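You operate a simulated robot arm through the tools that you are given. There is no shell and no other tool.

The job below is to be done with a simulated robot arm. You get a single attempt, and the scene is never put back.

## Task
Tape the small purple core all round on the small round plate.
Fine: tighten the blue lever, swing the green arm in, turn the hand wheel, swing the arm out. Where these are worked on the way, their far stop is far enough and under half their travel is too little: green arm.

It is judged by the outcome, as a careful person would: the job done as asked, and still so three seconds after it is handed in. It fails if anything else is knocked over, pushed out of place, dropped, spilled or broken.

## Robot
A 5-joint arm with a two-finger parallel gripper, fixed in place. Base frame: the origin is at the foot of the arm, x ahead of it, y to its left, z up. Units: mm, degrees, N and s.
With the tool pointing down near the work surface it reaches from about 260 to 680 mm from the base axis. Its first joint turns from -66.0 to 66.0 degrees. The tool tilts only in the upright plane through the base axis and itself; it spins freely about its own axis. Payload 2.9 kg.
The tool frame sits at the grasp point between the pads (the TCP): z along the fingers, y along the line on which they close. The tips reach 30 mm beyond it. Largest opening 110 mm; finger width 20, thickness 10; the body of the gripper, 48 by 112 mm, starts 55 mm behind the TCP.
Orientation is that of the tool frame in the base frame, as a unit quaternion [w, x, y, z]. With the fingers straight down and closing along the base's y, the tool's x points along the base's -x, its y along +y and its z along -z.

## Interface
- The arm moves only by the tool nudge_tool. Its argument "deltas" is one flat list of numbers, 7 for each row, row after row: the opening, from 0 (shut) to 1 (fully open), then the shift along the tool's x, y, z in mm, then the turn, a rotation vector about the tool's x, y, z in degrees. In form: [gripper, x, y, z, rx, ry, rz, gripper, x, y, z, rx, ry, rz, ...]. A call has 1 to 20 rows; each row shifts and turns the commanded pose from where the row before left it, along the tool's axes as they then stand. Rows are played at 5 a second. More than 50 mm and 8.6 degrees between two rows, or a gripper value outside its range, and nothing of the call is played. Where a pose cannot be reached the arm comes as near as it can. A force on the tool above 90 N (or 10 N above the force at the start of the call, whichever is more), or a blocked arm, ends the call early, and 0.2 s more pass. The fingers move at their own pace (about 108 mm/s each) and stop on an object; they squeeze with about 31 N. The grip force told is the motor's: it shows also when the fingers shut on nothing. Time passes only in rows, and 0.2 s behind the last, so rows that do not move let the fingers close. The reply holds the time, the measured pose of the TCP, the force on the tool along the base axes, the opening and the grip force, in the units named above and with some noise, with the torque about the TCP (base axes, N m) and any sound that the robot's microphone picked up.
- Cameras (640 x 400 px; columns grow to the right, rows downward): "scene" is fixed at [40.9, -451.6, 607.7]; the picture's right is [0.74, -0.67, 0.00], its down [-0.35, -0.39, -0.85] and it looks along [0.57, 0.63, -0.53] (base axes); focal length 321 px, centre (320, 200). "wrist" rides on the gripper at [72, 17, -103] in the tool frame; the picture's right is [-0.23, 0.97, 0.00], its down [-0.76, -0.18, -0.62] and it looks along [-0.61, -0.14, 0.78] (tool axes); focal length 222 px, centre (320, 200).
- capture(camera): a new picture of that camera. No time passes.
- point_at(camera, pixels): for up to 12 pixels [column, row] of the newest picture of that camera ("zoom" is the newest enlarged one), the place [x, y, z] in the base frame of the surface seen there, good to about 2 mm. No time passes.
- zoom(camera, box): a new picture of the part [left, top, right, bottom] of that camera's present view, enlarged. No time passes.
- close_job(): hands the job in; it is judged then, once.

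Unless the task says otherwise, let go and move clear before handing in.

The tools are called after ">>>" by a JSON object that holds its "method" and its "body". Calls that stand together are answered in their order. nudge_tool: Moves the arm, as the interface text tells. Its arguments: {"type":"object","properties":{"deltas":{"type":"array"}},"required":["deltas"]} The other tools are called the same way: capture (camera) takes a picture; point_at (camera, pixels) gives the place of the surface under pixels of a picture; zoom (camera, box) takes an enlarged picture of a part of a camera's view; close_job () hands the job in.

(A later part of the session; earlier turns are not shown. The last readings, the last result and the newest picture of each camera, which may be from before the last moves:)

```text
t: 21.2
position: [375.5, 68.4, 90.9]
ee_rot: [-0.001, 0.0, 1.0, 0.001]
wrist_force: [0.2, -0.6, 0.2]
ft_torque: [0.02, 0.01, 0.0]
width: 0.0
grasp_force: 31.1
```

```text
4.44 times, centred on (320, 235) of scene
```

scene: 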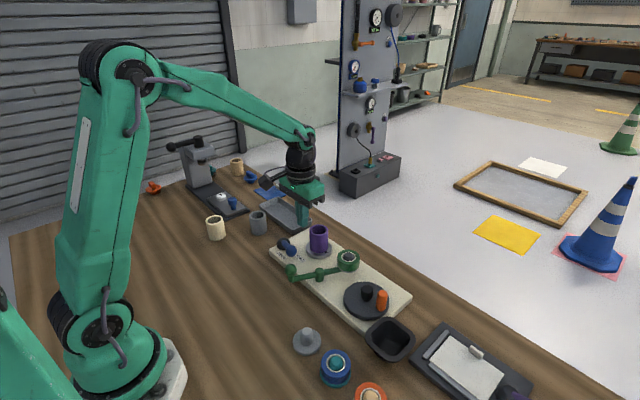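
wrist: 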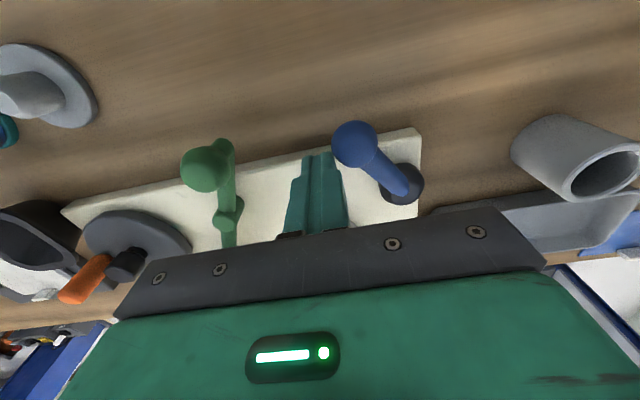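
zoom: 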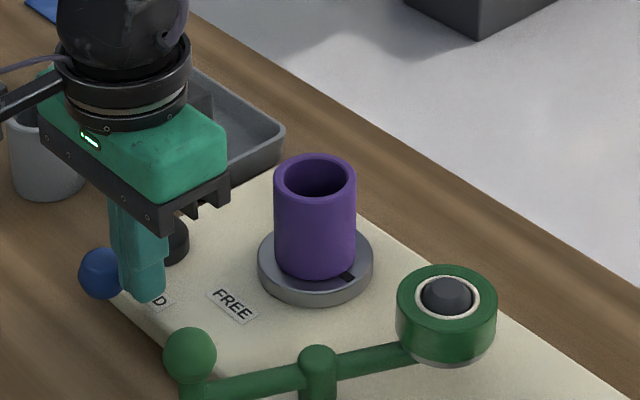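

The lever keeps swinging freely, and the knob now sits at wrist px (355,145). I will measure where it is.

>>> {"method": "point_at", "body": {"camera": "wrist", "pixels": [[355, 143], [345, 140], [365, 150], [385, 173], [402, 185], [410, 175]]}}

>>> {"method": "zoom", "body": {"camera": "wrist", "box": [290, 100, 430, 220]}}

```text
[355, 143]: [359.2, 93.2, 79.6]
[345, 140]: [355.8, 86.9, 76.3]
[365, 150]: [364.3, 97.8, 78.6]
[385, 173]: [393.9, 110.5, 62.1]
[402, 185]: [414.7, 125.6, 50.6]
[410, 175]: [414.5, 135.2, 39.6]
```

```text
3.33 times, centred on (360, 160) of wrist
```

zoom: 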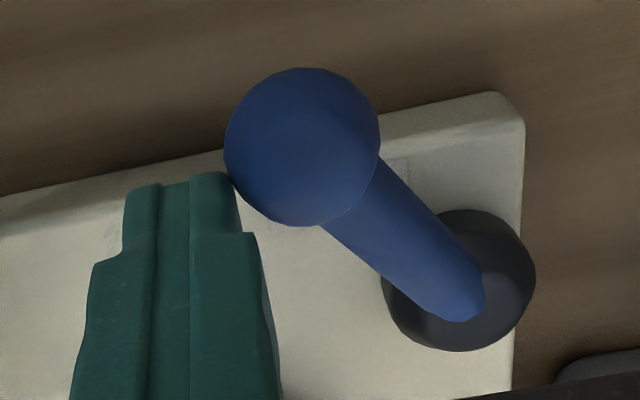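

The knob is at about (361, 94), roughly 45° round from where it began, still without a stop. I will continue to push along the arc, now mostly toward +y.

>>> {"method": "nudge_tool", "body": {"deltas": [0, 3, 3, 0, 0, 0, 0, 0, 3, 3.2, 0, 0, 0, 0, 0, 3, 3.4, 0, 0, 0, 0, 0, 2.5, 3.6, 0, 0, 0, 0, 0, 2.5, 3.7, 0, 0, 0, 0, 0, 2.4, 3.7, 0, 0, 0, 0, 0, 0, 0, 0, 0, 0, 0]}}

>>> {"method": "capture", "body": {"camera": "wrist"}}

>>> {"method": "zoom", "body": {"camera": "scene", "box": [240, 190, 360, 280]}}

```text
t: 22.8
position: [359.6, 89.6, 91.4]
ee_rot: [0.0, 0.0, 1.0, 0.0]
wrist_force: [0.4, 0.9, 0.6]
ft_torque: [0.01, 0.0, -0.04]
width: 0.0
grasp_force: 31.1
```

```text
taken
```

wrist: 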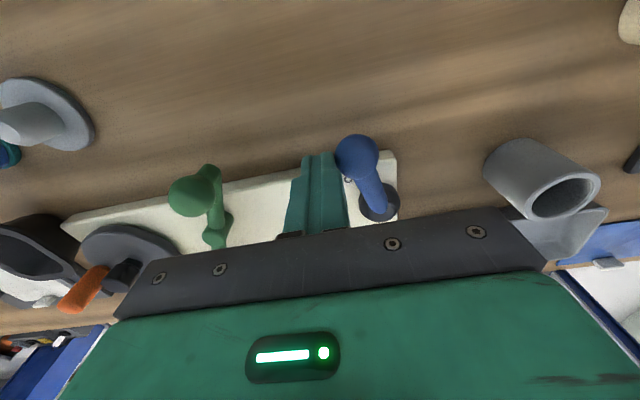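

```text
4.44 times, centred on (300, 235) of scene
```

zoom: 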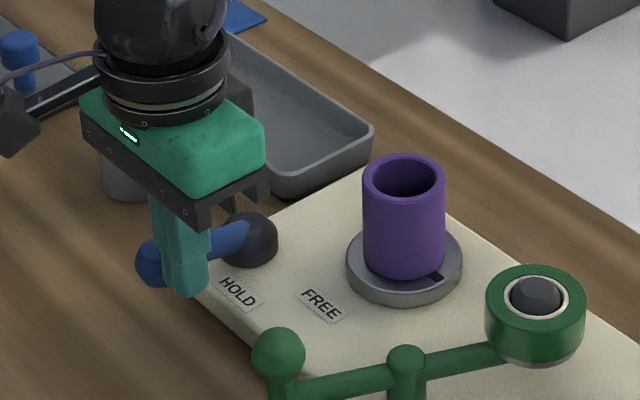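

Still no resistance with the lever near 170°. I will keep pushing toward +y in small steps to find its stop.

>>> {"method": "nudge_tool", "body": {"deltas": [0, 1.5, 4, 0, 0, 0, 0, 0, 1, 4, 0, 0, 0, 0, 0, 0.5, 4, 0, 0, 0, 0, 0, 0, 4, 0, 0, 0, 0, 0, 0, 0, 0, 0, 0, 0]}}

>>> {"method": "capture", "body": {"camera": "wrist"}}

>>> {"method": "zoom", "body": {"camera": "scene", "box": [240, 190, 360, 280]}}

```text
t: 24.0
position: [357.4, 103.4, 91.1]
ee_rot: [0.001, 0.001, 1.0, 0.001]
wrist_force: [-3.2, -3.4, -3.2]
ft_torque: [-0.09, 0.07, 0.06]
width: 0.0
grasp_force: 30.6
```

```text
taken
```

wrist: 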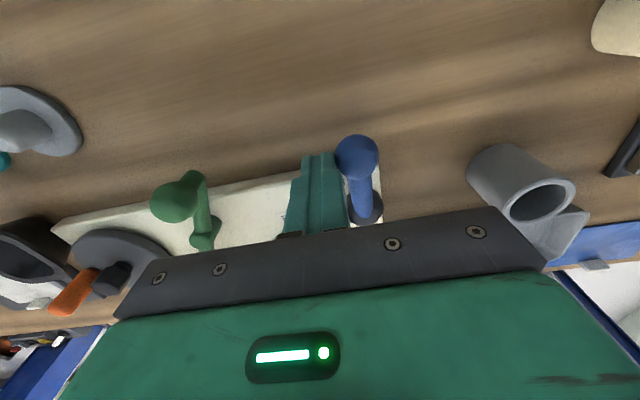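

```text
4.44 times, centred on (300, 235) of scene
```

zoom: 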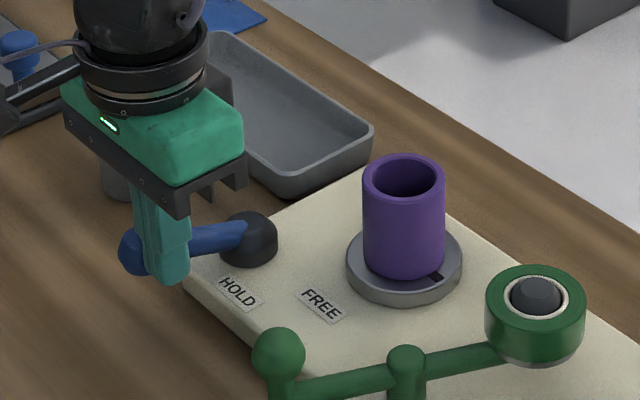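

The force has risen to about 5 N, suggesting the stop is near. I will measure the knob and push a little more.

>>> {"method": "point_at", "body": {"camera": "wrist", "pixels": [[357, 153], [350, 145], [362, 190], [365, 210]]}}

>>> {"method": "nudge_tool", "body": {"deltas": [0, 0, 2, 0, 0, 0, 0, 0, 0, 2, 0, 0, 0, 0, 0, 0, 2, 0, 0, 0, 0, 0, 0, 0, 0, 0, 0, 0]}}

>>> {"method": "capture", "body": {"camera": "wrist"}}

```text
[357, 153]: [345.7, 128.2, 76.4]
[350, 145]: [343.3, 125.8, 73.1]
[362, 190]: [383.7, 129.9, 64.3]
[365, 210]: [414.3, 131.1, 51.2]
```

```text
t: 25.0
position: [355.6, 105.9, 90.6]
ee_rot: [-0.001, 0.004, 1.0, 0.0]
wrist_force: [2.9, -66.8, 13.0]
ft_torque: [-1.6, -0.05, 0.07]
width: 0.1
grasp_force: 30.9
```

```text
taken
```

wrist: 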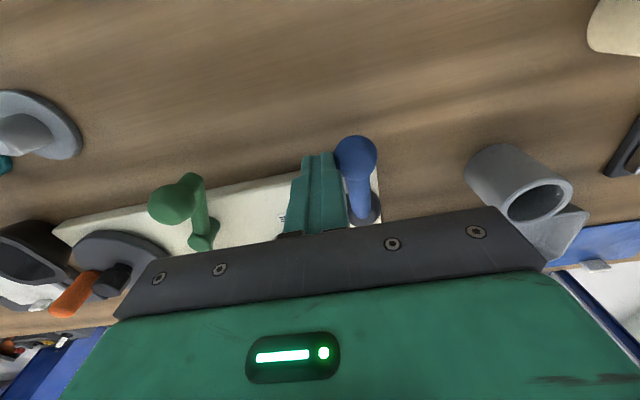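

The push met a firm 67 N at (356, 106): the lever is at its HOLD stop. I will back off and rise to look.

>>> {"method": "nudge_tool", "body": {"deltas": [0, 0, -6, 0, 0, 0, 0, 0, 0, -8, 0, 0, 0, 0, 0, 0, -10, 0, 0, 0, 0, 0, 0, -10, -20, 0, 0, 0, 0, 0, 0, -35, 0, 0, 0, 0, 0, 0, -35, 0, 0, 0, 0, 0, 0, 0, 0, 0, 0]}}

>>> {"method": "capture", "body": {"camera": "wrist"}}

>>> {"method": "capture", "body": {"camera": "scene"}}

>>> {"method": "zoom", "body": {"camera": "scene", "box": [240, 190, 360, 280]}}

```text
t: 26.6
position: [355.9, 75.4, 180.7]
ee_rot: [0.0, 0.0, 1.0, 0.001]
wrist_force: [0.0, 0.0, 0.7]
ft_torque: [-0.01, 0.03, -0.02]
width: 0.0
grasp_force: 31.0
```

```text
taken
```

wrist: 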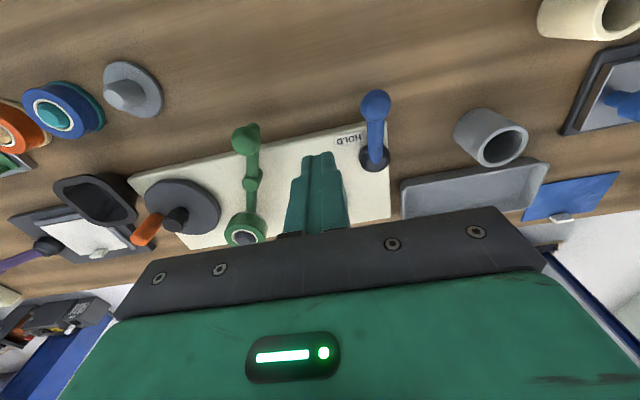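

```text
taken
```

scene: 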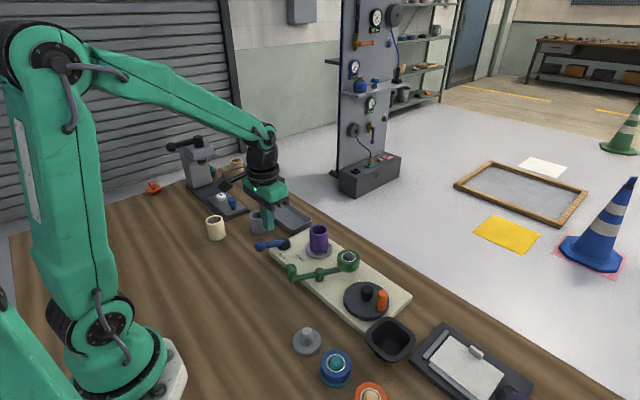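

```text
4.44 times, centred on (300, 235) of scene
```

zoom: 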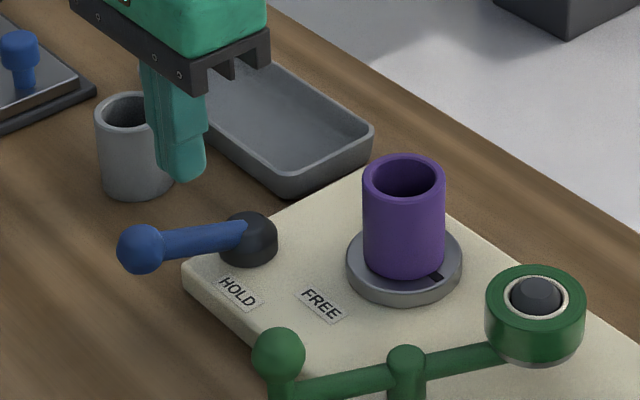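

The blue lever rests at its stop beyond HOLD and stays there. Next is the green arm; I will measure its knob and bar from here.

>>> {"method": "zoom", "body": {"camera": "wrist", "box": [210, 110, 300, 250]}}

>>> {"method": "point_at", "body": {"camera": "wrist", "pixels": [[246, 138], [236, 138], [256, 138], [246, 127], [250, 165], [252, 182], [252, 200], [244, 236], [233, 225], [258, 225], [246, 150]]}}

>>> {"method": "zoom", "body": {"camera": "scene", "box": [270, 230, 390, 310]}}

>>> {"method": "point_at", "body": {"camera": "zoom", "pixels": [[112, 215], [85, 215], [140, 210], [112, 190], [112, 250], [110, 272], [180, 255], [230, 245], [260, 215], [265, 255], [320, 220], [350, 190]]}}

```text
2.86 times, centred on (255, 180) of wrist
```

zoom: 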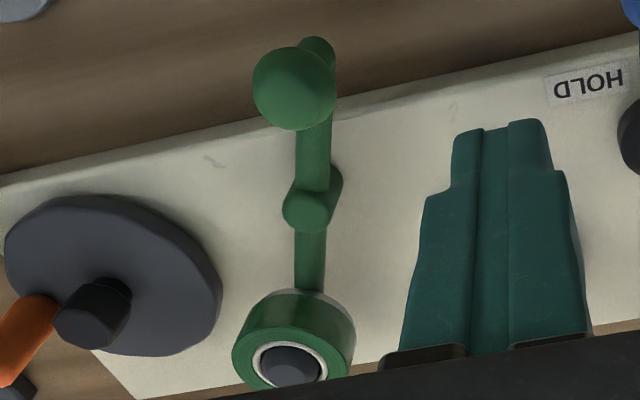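

```text
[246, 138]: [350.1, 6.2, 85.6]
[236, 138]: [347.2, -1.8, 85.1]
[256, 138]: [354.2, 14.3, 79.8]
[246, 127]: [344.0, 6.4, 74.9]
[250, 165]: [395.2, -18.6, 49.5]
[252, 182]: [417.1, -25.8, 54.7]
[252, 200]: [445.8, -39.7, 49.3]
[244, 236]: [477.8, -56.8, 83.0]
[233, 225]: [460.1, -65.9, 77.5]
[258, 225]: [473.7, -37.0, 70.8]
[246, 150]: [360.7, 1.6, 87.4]
```

```text
5.00 times, centred on (330, 270) of scene
```

zoom: 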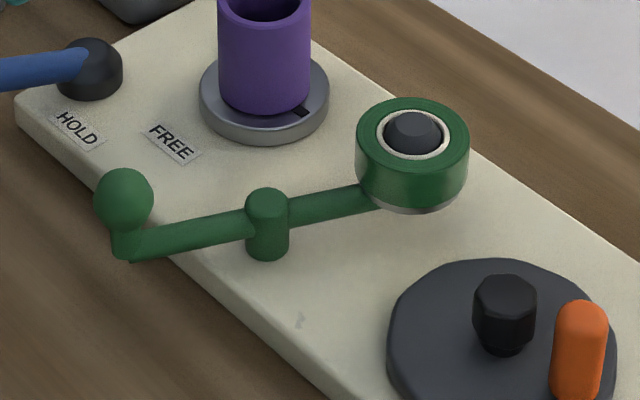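

```text
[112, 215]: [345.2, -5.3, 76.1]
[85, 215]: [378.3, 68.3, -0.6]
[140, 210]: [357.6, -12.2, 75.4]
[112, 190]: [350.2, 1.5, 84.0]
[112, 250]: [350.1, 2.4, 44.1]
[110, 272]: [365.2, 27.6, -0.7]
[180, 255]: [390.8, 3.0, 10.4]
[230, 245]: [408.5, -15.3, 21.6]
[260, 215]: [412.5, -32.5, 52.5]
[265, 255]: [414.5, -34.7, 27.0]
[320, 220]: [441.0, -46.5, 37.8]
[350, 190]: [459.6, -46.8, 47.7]
```

The green knob's centre is about (355, 3, 72) and the arm pivots at (419, -30). I will come down on the knob's +y side at about (371, 35).

>>> {"method": "nudge_tool", "body": {"deltas": [0, -8, -20, 0, 0, 0, 0, 0, -8, -20, 0, 0, 0, 0, 0, 0, 0, 30, 0, 0, 0, 0, 0, 0, 30, 0, 0, 0, 0, 0, 0, 18, 0, 0, 0, 0, 0, 0, 8, 0, 0, 0, 0, 0, 0, 0, 0, 0, 0]}}

>>> {"method": "capture", "body": {"camera": "wrist"}}

>>> {"method": "zoom", "body": {"camera": "scene", "box": [260, 200, 400, 310]}}

```text
t: 28.2
position: [372.9, 36.3, 94.1]
ee_rot: [0.0, 0.001, 1.0, 0.0]
wrist_force: [0.0, -0.3, -0.3]
ft_torque: [-0.01, 0.01, -0.02]
width: 0.0
grasp_force: 31.6
```

```text
taken
```

wrist: 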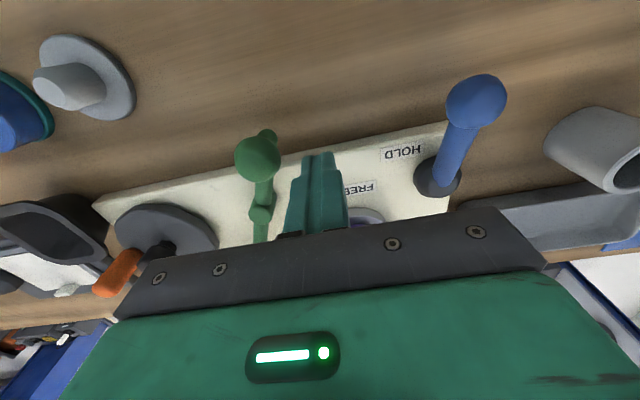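

```text
3.64 times, centred on (330, 255) of scene
```

zoom: 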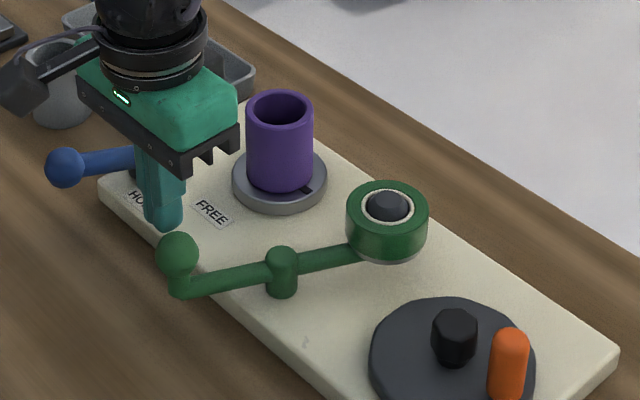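

The fingertips stand on the +y side of the green knob with a small gap. I will push it along its arc toward -y.

>>> {"method": "nudge_tool", "body": {"deltas": [0, 3, -5, 0, 0, 0, 0, 0, 3, -5, 0, 0, 0, 0, 0, 3.5, -4.2, 0, 0, 0, 0, 0, 3.5, -4.2, 0, 0, 0, 0, 0, 3.5, -4.2, 0, 0, 0, 0, 0, 0, 0, 0, 0, 0, 0]}}

>>> {"method": "capture", "body": {"camera": "wrist"}}

>>> {"method": "zoom", "body": {"camera": "scene", "box": [260, 200, 400, 310]}}

```text
t: 29.6
position: [356.2, 13.8, 94.6]
ee_rot: [0.0, -0.001, 1.0, 0.0]
wrist_force: [0.0, 1.7, -0.3]
ft_torque: [-0.02, -0.05, 0.0]
width: 0.0
grasp_force: 31.4
```

```text
taken
```

wrist: 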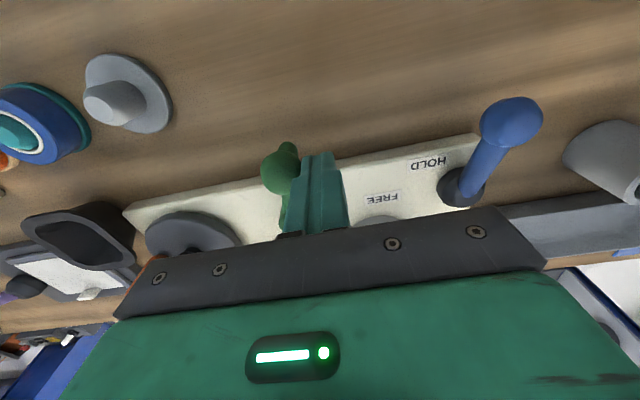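

```text
3.64 times, centred on (330, 255) of scene
```

zoom: 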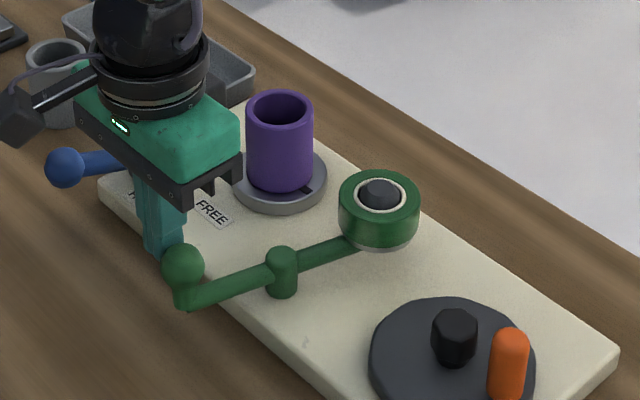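

The arm is swinging: the roll moved toward the core with only 2 N. I will continue along the arc.

>>> {"method": "nudge_tool", "body": {"deltas": [0, 2.5, -4.2, 0, 0, 0, 0, 0, 2.4, -4.4, 0, 0, 0, 0, 0, 2.2, -4.5, 0, 0, 0, 0, 0, 2, -4.6, 0, 0, 0, 0, 0, 0, 0, 0, 0, 0, 0]}}

>>> {"method": "capture", "body": {"camera": "wrist"}}

>>> {"method": "zoom", "body": {"camera": "scene", "box": [260, 200, 400, 310]}}

```text
t: 30.8
position: [347.2, -3.7, 93.6]
ee_rot: [0.0, 0.0, 1.0, -0.001]
wrist_force: [0.4, -0.3, 0.2]
ft_torque: [0.0, 0.03, 0.0]
width: 0.0
grasp_force: 30.9
```

```text
taken
```

wrist: 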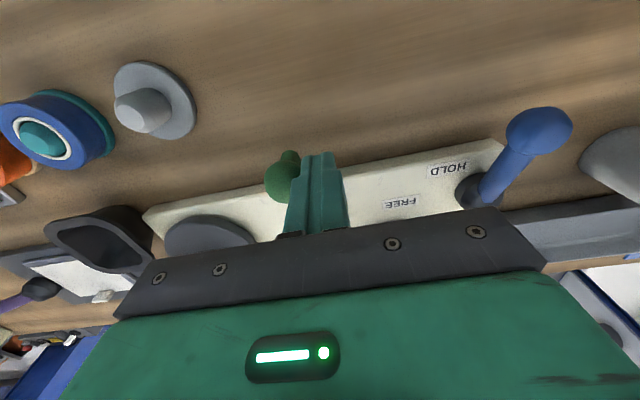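

```text
3.64 times, centred on (330, 255) of scene
```

zoom: 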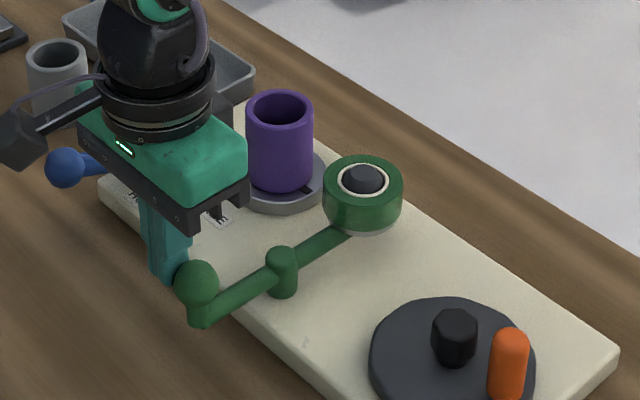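

The roll is closer to the core, still without resistance. I will continue pushing in small steps until it meets the core.

>>> {"method": "nudge_tool", "body": {"deltas": [0, 1.2, -4, 0, 0, 0, 0, 0, 1.0, -4, 0, 0, 0, 0, 0, 0.8, -4, 0, 0, 0, 0, 0, 0.6, -4, 0, 0, 0, 0, 0, 0.4, -4, 0, 0, 0, 0, 0, 0, 0, 0, 0, 0, 0]}}

>>> {"method": "capture", "body": {"camera": "wrist"}}

>>> {"method": "zoom", "body": {"camera": "scene", "box": [260, 200, 400, 310]}}

```text
t: 32.2
position: [342.9, -24.8, 94.1]
ee_rot: [0.0, 0.0, 1.0, 0.0]
wrist_force: [0.1, 0.0, -0.8]
ft_torque: [-0.01, 0.01, 0.0]
width: 0.0
grasp_force: 30.9
```

```text
taken
```

wrist: 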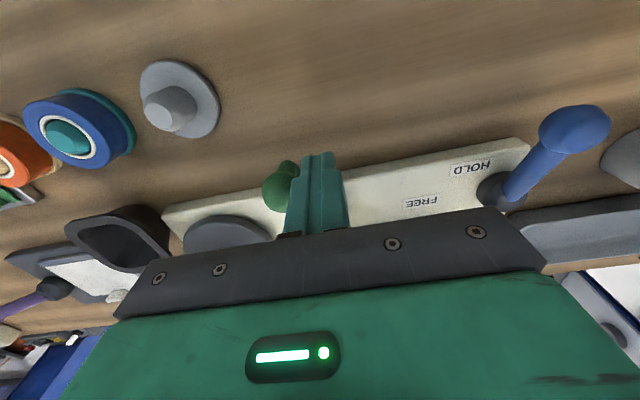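

```text
3.64 times, centred on (330, 255) of scene
```

zoom: 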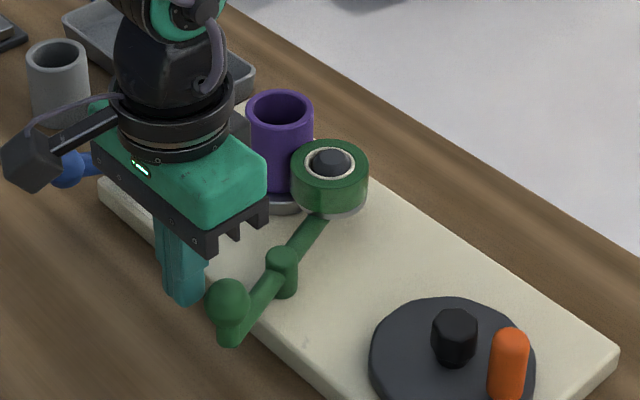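

The roll is about to reach the core. I will push in 3 mm steps and watch the force.

>>> {"method": "nudge_tool", "body": {"deltas": [0, 0, -3, 0, 0, 0, 0, 0, 0, -3, 0, 0, 0, 0, 0, -0.2, -3, 0, 0, 0, 0, 0, -0.3, -3, 0, 0, 0, 0, 0, 0, 0, 0, 0, 0, 0]}}

>>> {"method": "zoom", "body": {"camera": "scene", "box": [260, 200, 400, 310]}}

```text
t: 33.2
position: [342.2, -29.9, 92.9]
ee_rot: [-0.001, -0.011, 1.0, 0.0]
wrist_force: [0.2, 21.3, 2.0]
ft_torque: [0.41, 0.01, 0.16]
width: 0.0
grasp_force: 31.1
stopped in row 5: the force on the tool passed its limit at 95 N (the readings are from after the stop); the commanded pose is now the measured one
```

```text
3.64 times, centred on (330, 255) of scene
```

zoom: 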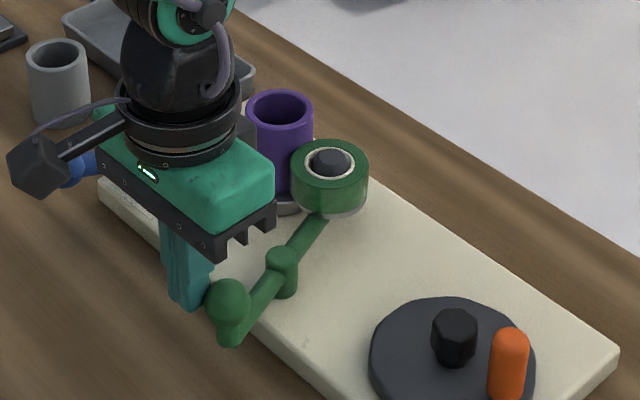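

The push hit a hard stop (95 N peak) and the roll stayed at the same place, so the arm is in. I will back off and view the roll and core.

>>> {"method": "nudge_tool", "body": {"deltas": [0, 0, 6, 0, 0, 0, 0, 0, 0, 10, 0, 0, 0, 0, 0, 0, 5, -25, 0, 0, 0, 0, 0, 0, -35, 0, 0, 0, 0, 0, 0, -35, 0, 0, 0, 0, 0, 0, -35, 0, 0, 0, 0, 0, 0, 0, 0, 0, 0]}}

>>> {"method": "capture", "body": {"camera": "wrist"}}

>>> {"method": "zoom", "body": {"camera": "scene", "box": [260, 200, 400, 310]}}

```text
t: 34.8
position: [341.6, -9.9, 226.0]
ee_rot: [-0.002, -0.008, 1.0, 0.0]
wrist_force: [-0.2, -0.4, -0.8]
ft_torque: [-0.02, 0.01, 0.01]
width: 0.0
grasp_force: 31.3
```

```text
taken
```

wrist: 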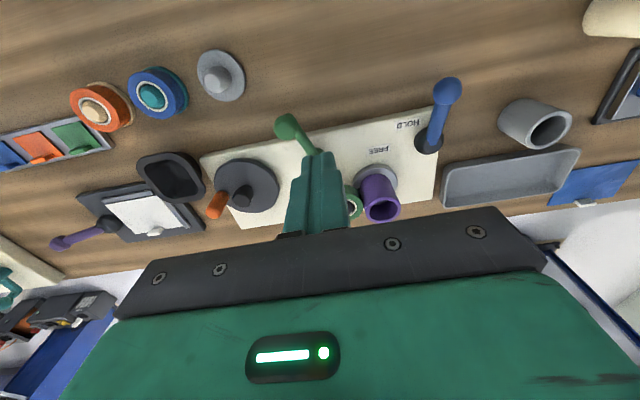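

```text
3.64 times, centred on (330, 255) of scene
```

zoom: 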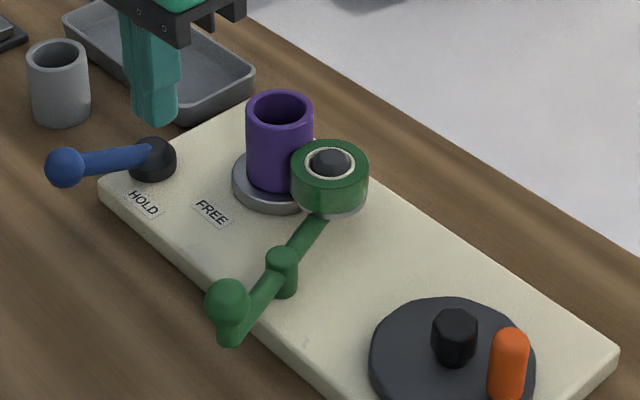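

The arm stays in with the roll against the core (scene zoom px 330,175). Now I will measure the hand wheel, orange handle and the black bin beside it.

>>> {"method": "zoom", "body": {"camera": "wrist", "box": [130, 130, 290, 240]}}

>>> {"method": "point_at", "body": {"camera": "wrist", "pixels": [[215, 180], [278, 180], [247, 160], [247, 212], [243, 195], [218, 205], [215, 212], [223, 195], [175, 175], [170, 195], [203, 180], [180, 155]]}}

>>> {"method": "zoom", "body": {"camera": "scene", "box": [330, 270, 430, 370]}}

>>> {"method": "point_at", "body": {"camera": "scene", "pixels": [[344, 300], [389, 300], [367, 283], [366, 318], [367, 291], [383, 292], [382, 310], [370, 340], [413, 335], [390, 322], [390, 355], [375, 328]]}}

```text
3.64 times, centred on (210, 185) of wrist
```

zoom: 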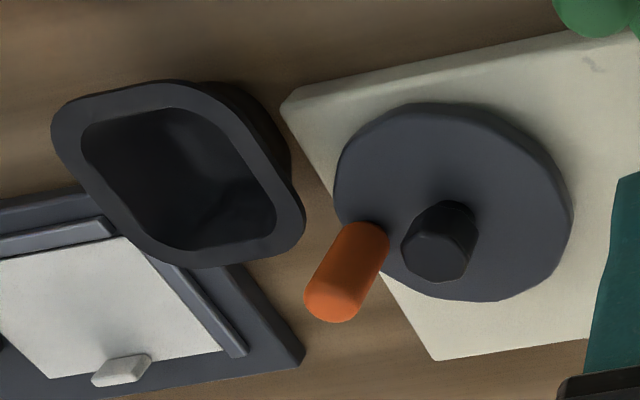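

```text
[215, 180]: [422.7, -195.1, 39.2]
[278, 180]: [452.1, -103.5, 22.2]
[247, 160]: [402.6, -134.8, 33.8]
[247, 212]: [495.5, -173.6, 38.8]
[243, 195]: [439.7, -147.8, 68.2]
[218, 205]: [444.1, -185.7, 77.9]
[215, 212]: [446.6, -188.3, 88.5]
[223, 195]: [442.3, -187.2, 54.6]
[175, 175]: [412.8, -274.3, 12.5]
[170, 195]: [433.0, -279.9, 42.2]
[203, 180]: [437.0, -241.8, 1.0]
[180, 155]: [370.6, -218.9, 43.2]
```

```text
4.00 times, centred on (380, 320) of scene
```

zoom: 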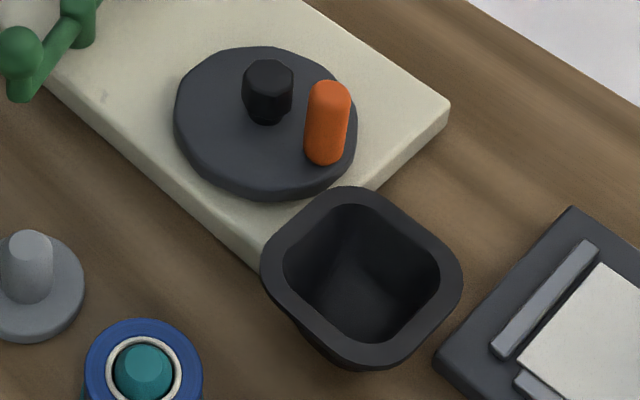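

```text
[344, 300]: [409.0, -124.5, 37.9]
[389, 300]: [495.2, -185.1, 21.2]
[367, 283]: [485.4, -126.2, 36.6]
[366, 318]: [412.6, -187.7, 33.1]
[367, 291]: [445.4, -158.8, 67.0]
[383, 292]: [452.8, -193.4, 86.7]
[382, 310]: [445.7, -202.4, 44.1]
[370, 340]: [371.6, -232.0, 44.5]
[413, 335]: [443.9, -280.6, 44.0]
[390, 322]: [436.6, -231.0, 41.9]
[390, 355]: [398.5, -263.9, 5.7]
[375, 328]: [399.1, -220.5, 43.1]
```

The wheel's centre is about (448, -153.5), the handle is at about (452, -195) with radius 12 and top at 88, and the bin rim is only z 44. I will go above a point behind the handle, at about (418, -184), straightening the small yaw error first.

>>> {"method": "nudge_tool", "body": {"deltas": [0, 0, 0, 0, 0, 0, 0.9, 0, -15.4, -34.7, 0, 0, 0, 0, 0, -15.4, -34.7, 0, 0, 0, 0, 0, -15.4, -34.7, 0, 0, 0, 0, 0, -15.4, -34.7, 0, 0, 0, 0, 0, -15.4, -34.7, 0, 0, 0, 0, 0, 0, 0, 40, 0, 0, 0, 0, 0, 0, 30, 0, 0, 0, 0, 0, 0, 0, 0, 0, 0]}}

>>> {"method": "capture", "body": {"camera": "wrist"}}

>>> {"method": "zoom", "body": {"camera": "scene", "box": [300, 200, 440, 360]}}

```text
t: 36.8
position: [419.9, -184.9, 154.3]
ee_rot: [-0.001, -0.001, 1.0, 0.0]
wrist_force: [-0.3, 0.6, 0.0]
ft_torque: [-0.02, -0.01, 0.0]
width: 0.1
grasp_force: 30.5
```

```text
taken
```

wrist: 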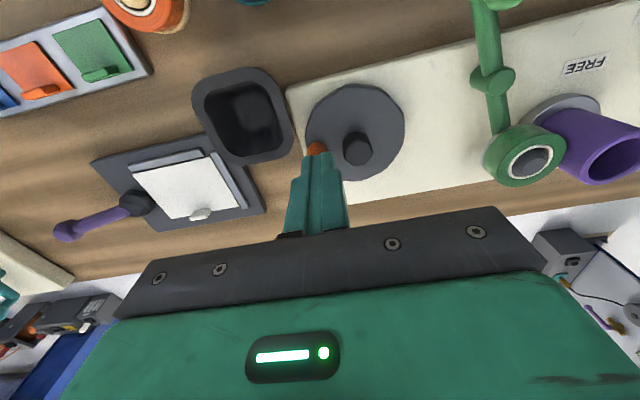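

```text
2.50 times, centred on (370, 280) of scene
```

zoom: 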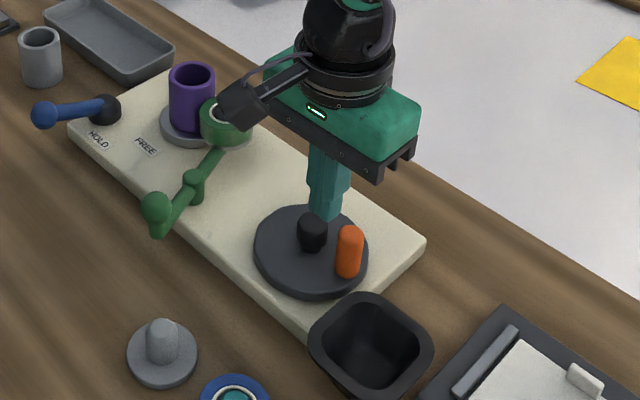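

The fingers are above the spot behind the handle. I will descend to z≈86 (tips at 56), beside the handle and above the disc.

>>> {"method": "nudge_tool", "body": {"deltas": [0, 1, 1, 25, 0, 0, 0, 0, 0, 0, 20, 0, 0, 0, 0, 0, 0, 15, 0, 0, 0, 0, 0, 0, 8, 0, 0, 0, 0, 0, 0, 0, 0, 0, 0]}}

>>> {"method": "zoom", "body": {"camera": "scene", "box": [300, 200, 440, 360]}}

```text
t: 38.0
position: [419.6, -183.6, 84.9]
ee_rot: [0.0, 0.0, 1.0, 0.001]
wrist_force: [0.9, -0.4, 0.0]
ft_torque: [0.0, 0.0, -0.02]
width: 0.0
grasp_force: 31.3
```

```text
2.50 times, centred on (370, 280) of scene
```

zoom: 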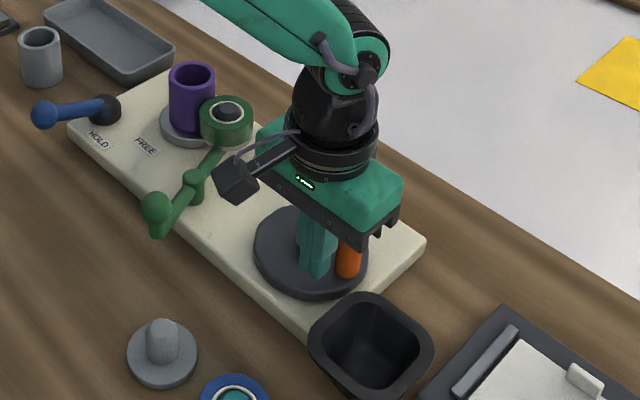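

The fingertips are behind the handle, clear of the hub. I will start pushing the handle counter-clockwise in 10° steps and watch the plate's mark.

>>> {"method": "nudge_tool", "body": {"deltas": [0, -5.77, -4.5, 0, 0, 0, 0, 0, -6.46, -3.44, 0, 0, 0, 0, 0, -6.96, -2.26, 0, 0, 0, 0, 0, -7.25, -1.02, 0, 0, 0, 0, 0, -7.32, 0.25, 0, 0, 0, 0, 0, 0, 0, 0, 0, 0, 0]}}

>>> {"method": "zoom", "body": {"camera": "scene", "box": [300, 200, 440, 360]}}

>>> {"method": "capture", "body": {"camera": "wrist"}}

```text
t: 39.4
position: [452.9, -193.5, 86.2]
ee_rot: [-0.002, 0.0, 1.0, 0.0]
wrist_force: [-0.3, 0.1, 2.4]
ft_torque: [0.02, -0.04, 0.02]
width: 0.1
grasp_force: 31.0
```

```text
2.50 times, centred on (370, 280) of scene
```

zoom: 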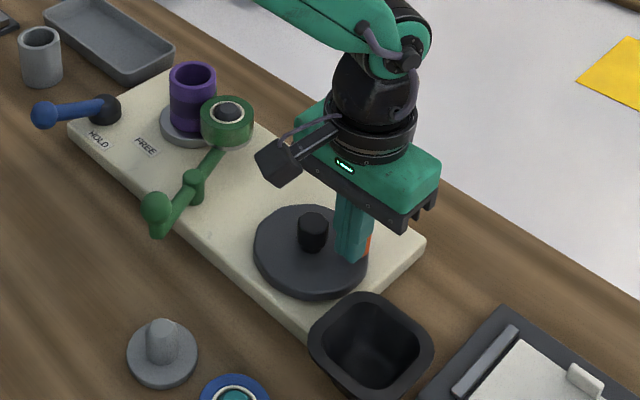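

```text
taken
```

wrist: 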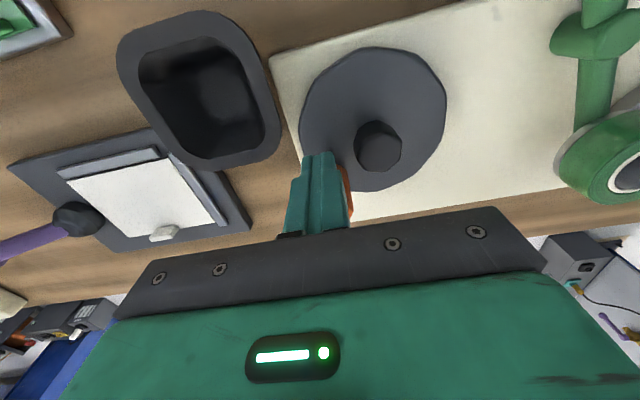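

A band has begun to appear on the core (scene zoom px 190,105), so the wheel drives the plate. I will zoom in to check.

>>> {"method": "zoom", "body": {"camera": "scene", "box": [290, 210, 370, 270]}}

```text
6.67 times, centred on (330, 240) of scene
```

zoom: 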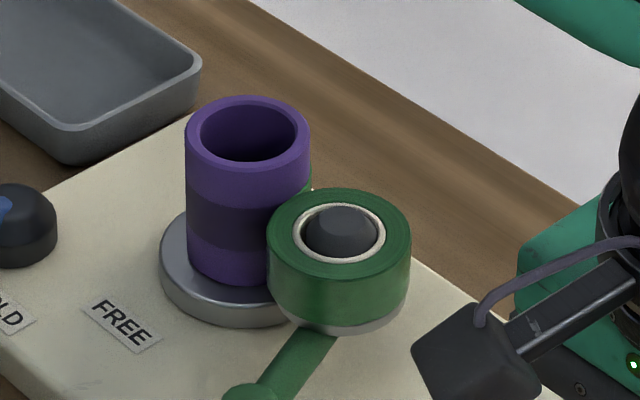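

A dark band now rings the visible side of the core with some green at the far edge; I need to see how it evolves. I will push another 30° and look again.

>>> {"method": "nudge_tool", "body": {"deltas": [0, -7.17, 1.51, 0, 0, 0, 0, 0, -6.79, 2.74, 0, 0, 0, 0, 0, -6.21, 3.88, 0, 0, 0, 0, 0, 0, 0, 0, 0, 0, 0]}}

>>> {"method": "zoom", "body": {"camera": "scene", "box": [290, 210, 370, 270]}}

>>> {"method": "capture", "body": {"camera": "wrist"}}

```text
t: 40.4
position: [473.6, -184.8, 84.9]
ee_rot: [-0.001, 0.0, 1.0, 0.0]
wrist_force: [-1.4, -2.0, -1.2]
ft_torque: [-0.02, 0.02, 0.0]
width: 0.1
grasp_force: 31.0
```

```text
6.67 times, centred on (330, 240) of scene
```

zoom: 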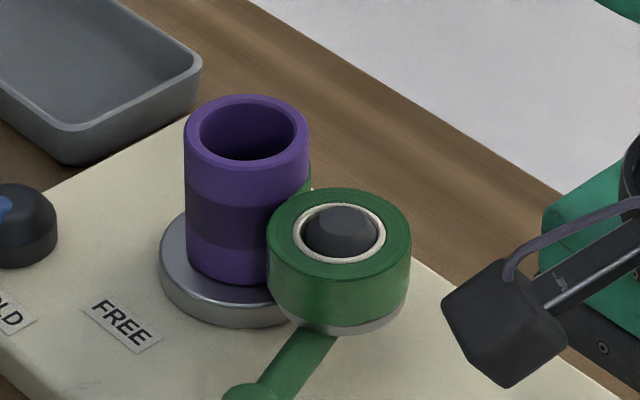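

```text
taken
```

wrist: 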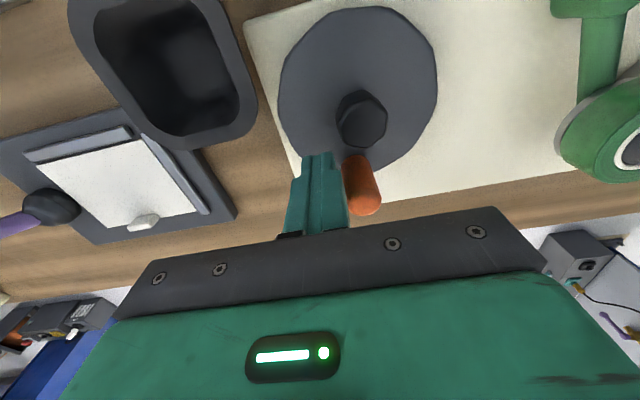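

The dark band marks the still untaped track, and green tape is growing at the far right edge as the plate turns counter-clockwise. I will keep cranking along the circle.

>>> {"method": "nudge_tool", "body": {"deltas": [0, -5.44, 4.9, 0, 0, 0, 0, 0, -4.51, 5.77, 0, 0, 0, 0, 0, -3.44, 6.46, 0, 0, 0, 0, 0, -2.26, 6.96, 0, 0, 0, 0, 0, -1.02, 7.25, 0, 0, 0, 0, 0, 0.26, 7.32, 0, 0, 0, 0, 0, 1.52, 7.16, 0, 0, 0, 0, 0, 2.74, 6.79, 0, 0, 0, 0, 0, 3.88, 6.21, 0, 0, 0, 0, 0, 0, 0, 0, 0, 0, 0]}}

>>> {"method": "zoom", "body": {"camera": "scene", "box": [290, 210, 370, 270]}}

>>> {"method": "capture", "body": {"camera": "wrist"}}

```text
t: 42.6
position: [481.7, -126.5, 85.5]
ee_rot: [0.0, -0.001, 1.0, 0.0]
wrist_force: [2.7, -0.3, 3.1]
ft_torque: [-0.02, 0.01, 0.0]
width: 0.2
grasp_force: 31.5
```

```text
6.67 times, centred on (330, 240) of scene
```

zoom: 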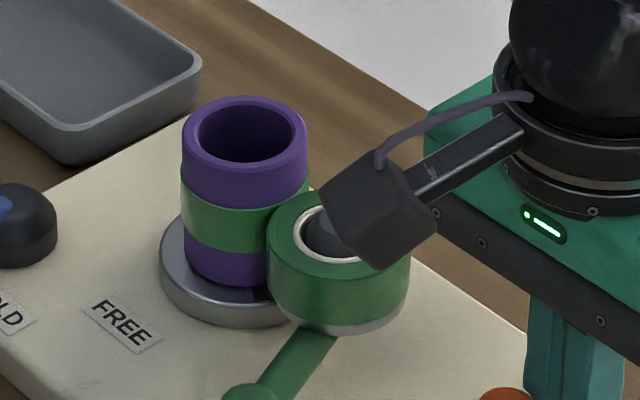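

```text
taken
```

wrist: 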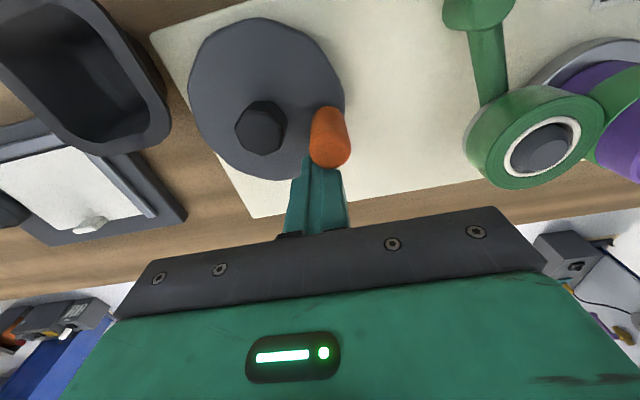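

The whole visible side is now green and the plate's mark is almost back to its start (zoom px 265,293), so roughly 340° is done. I will crank another 60–70° to overlap fully.

>>> {"method": "nudge_tool", "body": {"deltas": [0, 4.9, 5.44, 0, 0, 0, 0, 0, 5.77, 4.51, 0, 0, 0, 0, 0, 6.46, 3.44, 0, 0, 0, 0, 0, 6.96, 2.26, 0, 0, 0, 0, 0, 7.25, 1.02, 0, 0, 0, 0, 0, 7.32, -0.26, 0, 0, 0, 0, 0, 0, 0, 0, 0, 0, 0]}}

>>> {"method": "zoom", "body": {"camera": "scene", "box": [290, 210, 370, 270]}}

>>> {"method": "capture", "body": {"camera": "wrist"}}

```text
t: 44.2
position: [442.3, -111.2, 83.6]
ee_rot: [-0.002, 0.0, 1.0, 0.0]
wrist_force: [1.3, 0.5, -0.1]
ft_torque: [0.01, -0.02, -0.01]
width: 0.0
grasp_force: 31.4
```

```text
6.67 times, centred on (330, 240) of scene
```

zoom: 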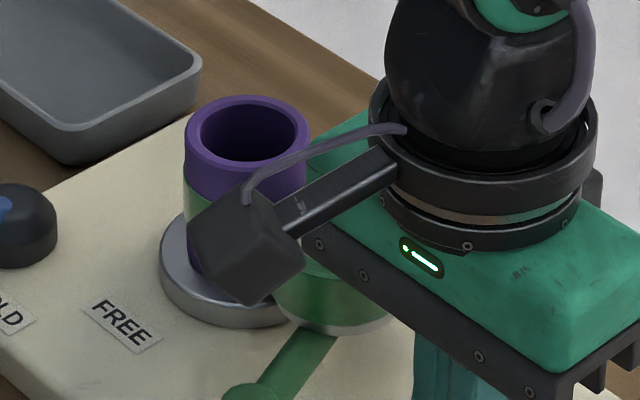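

```text
taken
```

wrist: 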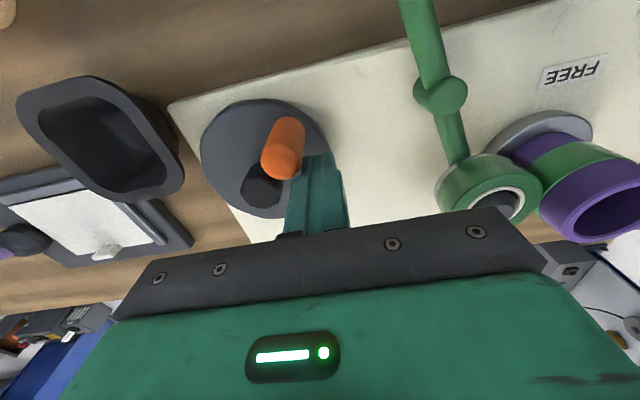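

Force stays low and the wrist view shows green on the core's near side too (px 580,160). I will back off from the handle and rise to inspect the taping.

>>> {"method": "nudge_tool", "body": {"deltas": [0, -6, 0.5, 0, 0, 0, 0, 0, -6, 0, 0, 0, 0, 0, 0, 0, 0, -25, 0, 0, 0, 0, 0, 0, -35, 0, 0, 0, 0, 0, 0, -40, 0, 0, 0, 0, 0, -20, -40, 0, 0, 0, 0, 0, -40, -20, 0, 0, 0, 0, 0, -40, 0, 0, 0, 0, 0, 0, 0, 0, 0, 0, 0]}}

>>> {"method": "capture", "body": {"camera": "wrist"}}

>>> {"method": "capture", "body": {"camera": "scene"}}

>>> {"method": "zoom", "body": {"camera": "scene", "box": [290, 210, 370, 270]}}

```text
t: 46.2
position: [457.0, -210.4, 243.5]
ee_rot: [-0.001, -0.001, 1.0, 0.0]
wrist_force: [-0.6, 0.7, -0.5]
ft_torque: [0.0, 0.02, -0.01]
width: 0.0
grasp_force: 31.4
```

```text
taken
```

wrist: 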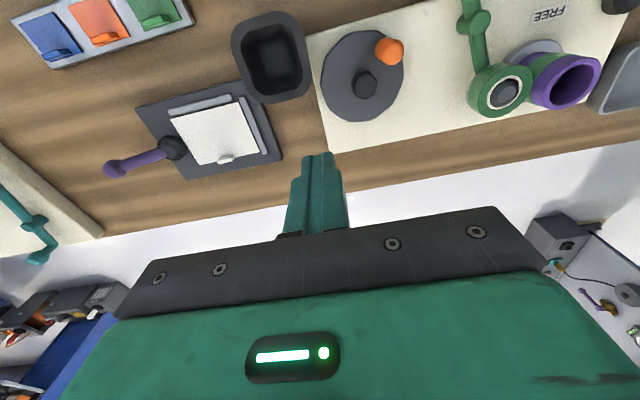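

```text
taken
```

scene: 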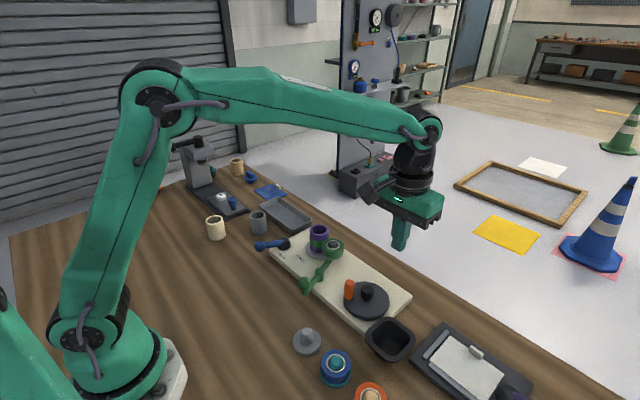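

```text
6.67 times, centred on (330, 240) of scene
```

zoom: 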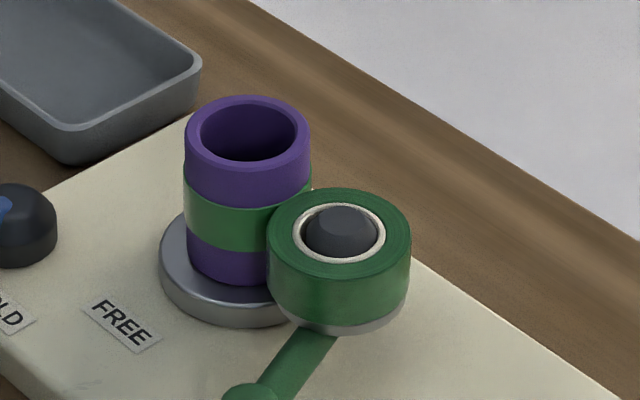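

The visible band is fully green and the handle has gone through about 215°. To check the far side before swinging out, I will move past the core and spin the wrist camera round to look back at it.

>>> {"method": "nudge_tool", "body": {"deltas": [0, -17.2, 38.3, 0, 0, 0, 0, 0, -17.2, 38.3, 0, 0, 0, 0, 0, -17.2, 38.3, 0, 0, 0, 0, 0, -17.2, 38.3, 0, 0, 0, 0, 0, -17.2, 38.3, 0, 0, 0, 0, 0, -17.2, 38.3, 0, 0, 0, 0, 0, 0, 0, 0, 0, 0, 8.5, 0, 0, 0, 0, 0, 0, 8.5, 0, 0, 0, 0, 0, 0, 8.5, 0, 0, 0, 0, 0, 0, 8.5, 0, 0, 0, 0, 0, 0, 8.5, 0, 0, 0, 0, 0, 0, 8.5, 0, 0, 0, 0, 0, 0, 8.5, 0, 0, 0, 0, 0, 0, 8.5, 0, 0, 0, 0, 0, 0, 8.5, 0, 0, 0, 0, 0, 0, 8.5, 0, 0, 0, 0, 0, 0, 8.5]}}

>>> {"method": "capture", "body": {"camera": "wrist"}}

```text
t: 49.8
position: [558.1, 18.7, 245.6]
ee_rot: [0.0, 0.729, 0.684, -0.001]
wrist_force: [-0.1, -0.4, 0.5]
ft_torque: [0.03, 0.03, 0.0]
width: 0.2
grasp_force: 30.7
```

```text
taken
```

wrist: 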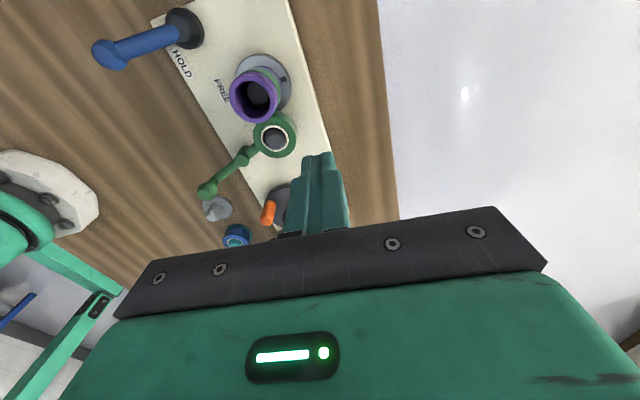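

>>> {"method": "zoom", "body": {"camera": "wrist", "box": [210, 40, 310, 170]}}

>>> {"method": "nudge_tool", "body": {"deltas": [0, 0, 0, 0, 0, 0, 8.5, 0, 0, 0, 0, 0, 0, 8.5, 0, 0, 0, 0, 0, 0, 8.5, 0, 0, 0, 0, 0, 0, 8.5, 0, 0, 0, 0, 0, 0, 8.5, 0, 0, 0, 0, 0, 0, 8.5, 0, 0, 0, 0, 0, 0, 8.5, 0, 0, 0, 0, 0, 0, 8.5, 0, 0, 0, 0, 0, 0, 8.5, 0, 0, 0, 0, 0, 0, 0]}}

>>> {"method": "capture", "body": {"camera": "wrist"}}

```text
3.08 times, centred on (260, 105) of wrist
```

zoom: 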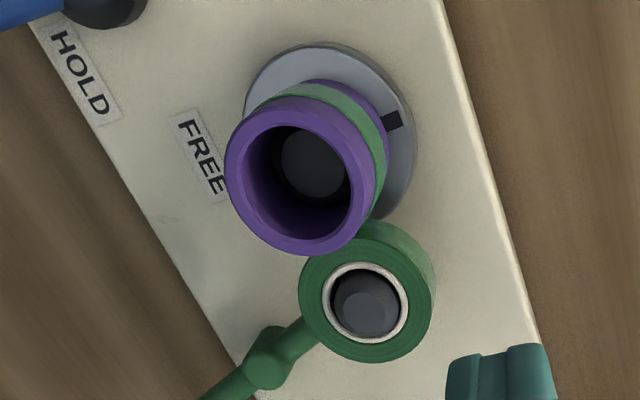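

```text
t: 52.0
position: [557.4, 20.1, 245.8]
ee_rot: [0.0, 0.996, 0.087, -0.001]
wrist_force: [-0.1, 0.0, 0.6]
ft_torque: [-0.01, 0.02, -0.01]
width: 0.0
grasp_force: 31.0
```

```text
taken
```

wrist: 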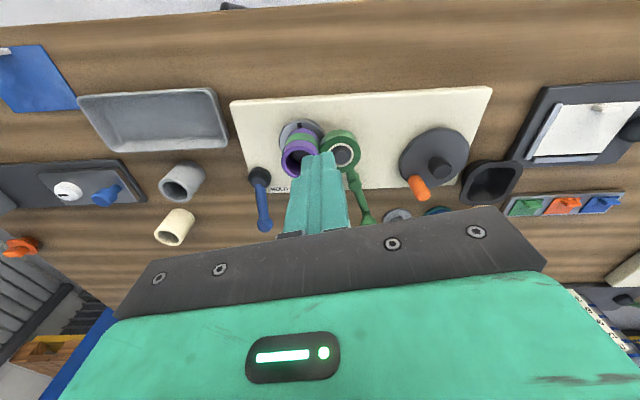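

From the far side the mark is now on the +x side of the plate, so the plate made about 1¼ turns, and the band looks green there. I will zoom in on it from this view.

>>> {"method": "zoom", "body": {"camera": "wrist", "box": [260, 100, 380, 190]}}

>>> {"method": "zoom", "body": {"camera": "scene", "box": [260, 200, 400, 310]}}

```text
4.44 times, centred on (320, 145) of wrist
```

zoom: 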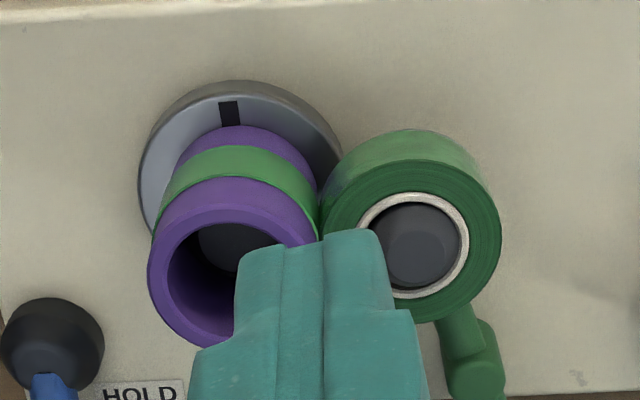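

```text
3.64 times, centred on (330, 255) of scene
```

zoom: 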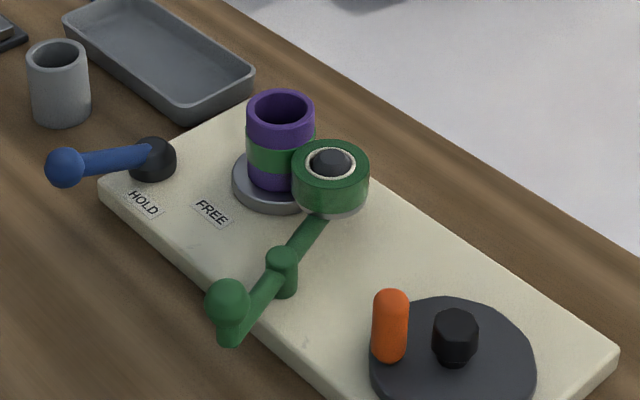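

The tape runs all round, seen green from both sides. I will spin the wrist back before swinging the green arm out.

>>> {"method": "nudge_tool", "body": {"deltas": [0, 0, 0, 0, 0, 0, -8.5, 0, 0, 0, 0, 0, 0, -8.5, 0, 0, 0, 0, 0, 0, -8.5, 0, 0, 0, 0, 0, 0, -8.5, 0, 0, 0, 0, 0, 0, -8.5, 0, 0, 0, 0, 0, 0, -8.5, 0, 0, 0, 0, 0, 0, -8.5, 0, 0, 0, 0, 0, 0, -8.5, 0, 0, 0, 0, 0, 0, -8.5, 0, 0, 0, 0, 0, 0, -8.5, 0, 0, 0, 0, 0, 0, -8.5, 0, 0, 0, 0, 0, 0, -8.5, 0, 0, 0, 0, 0, 0, -8.5, 0, 0, 0, 0, 0, 0, -8.5, 0, 0, 0, 0, 0, 0, -8.5, 0, 0, 0, 0, 0, 0, -8.5, 0, 0, 0, 0, 0, 0, -8.5, 0, 0, 0, 0, 0, 0, -8.5, 0, 0, 0, 0, 0, 0, -8.5, 0, 0, 0, 0, 0, 0, -8.5]}}

>>> {"method": "zoom", "body": {"camera": "scene", "box": [270, 230, 390, 310]}}

>>> {"method": "point_at", "body": {"camera": "zoom", "pixels": [[180, 270], [180, 290], [200, 275], [160, 280], [185, 250], [190, 320], [265, 215], [240, 255]]}}

```text
t: 56.2
position: [557.7, 20.3, 244.2]
ee_rot: [-0.001, -0.002, 1.0, 0.0]
wrist_force: [-0.4, 0.4, 0.2]
ft_torque: [-0.02, -0.02, 0.02]
width: 0.0
grasp_force: 30.8
```

```text
5.00 times, centred on (330, 270) of scene
```

zoom: 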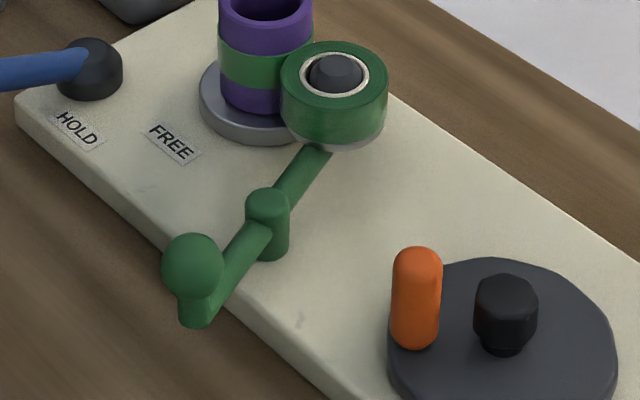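

```text
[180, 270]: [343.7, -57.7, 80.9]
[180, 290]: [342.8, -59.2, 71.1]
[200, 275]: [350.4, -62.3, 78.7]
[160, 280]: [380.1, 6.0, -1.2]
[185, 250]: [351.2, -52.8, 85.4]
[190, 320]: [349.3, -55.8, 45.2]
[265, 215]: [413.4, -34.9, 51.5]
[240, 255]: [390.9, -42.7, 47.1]
```

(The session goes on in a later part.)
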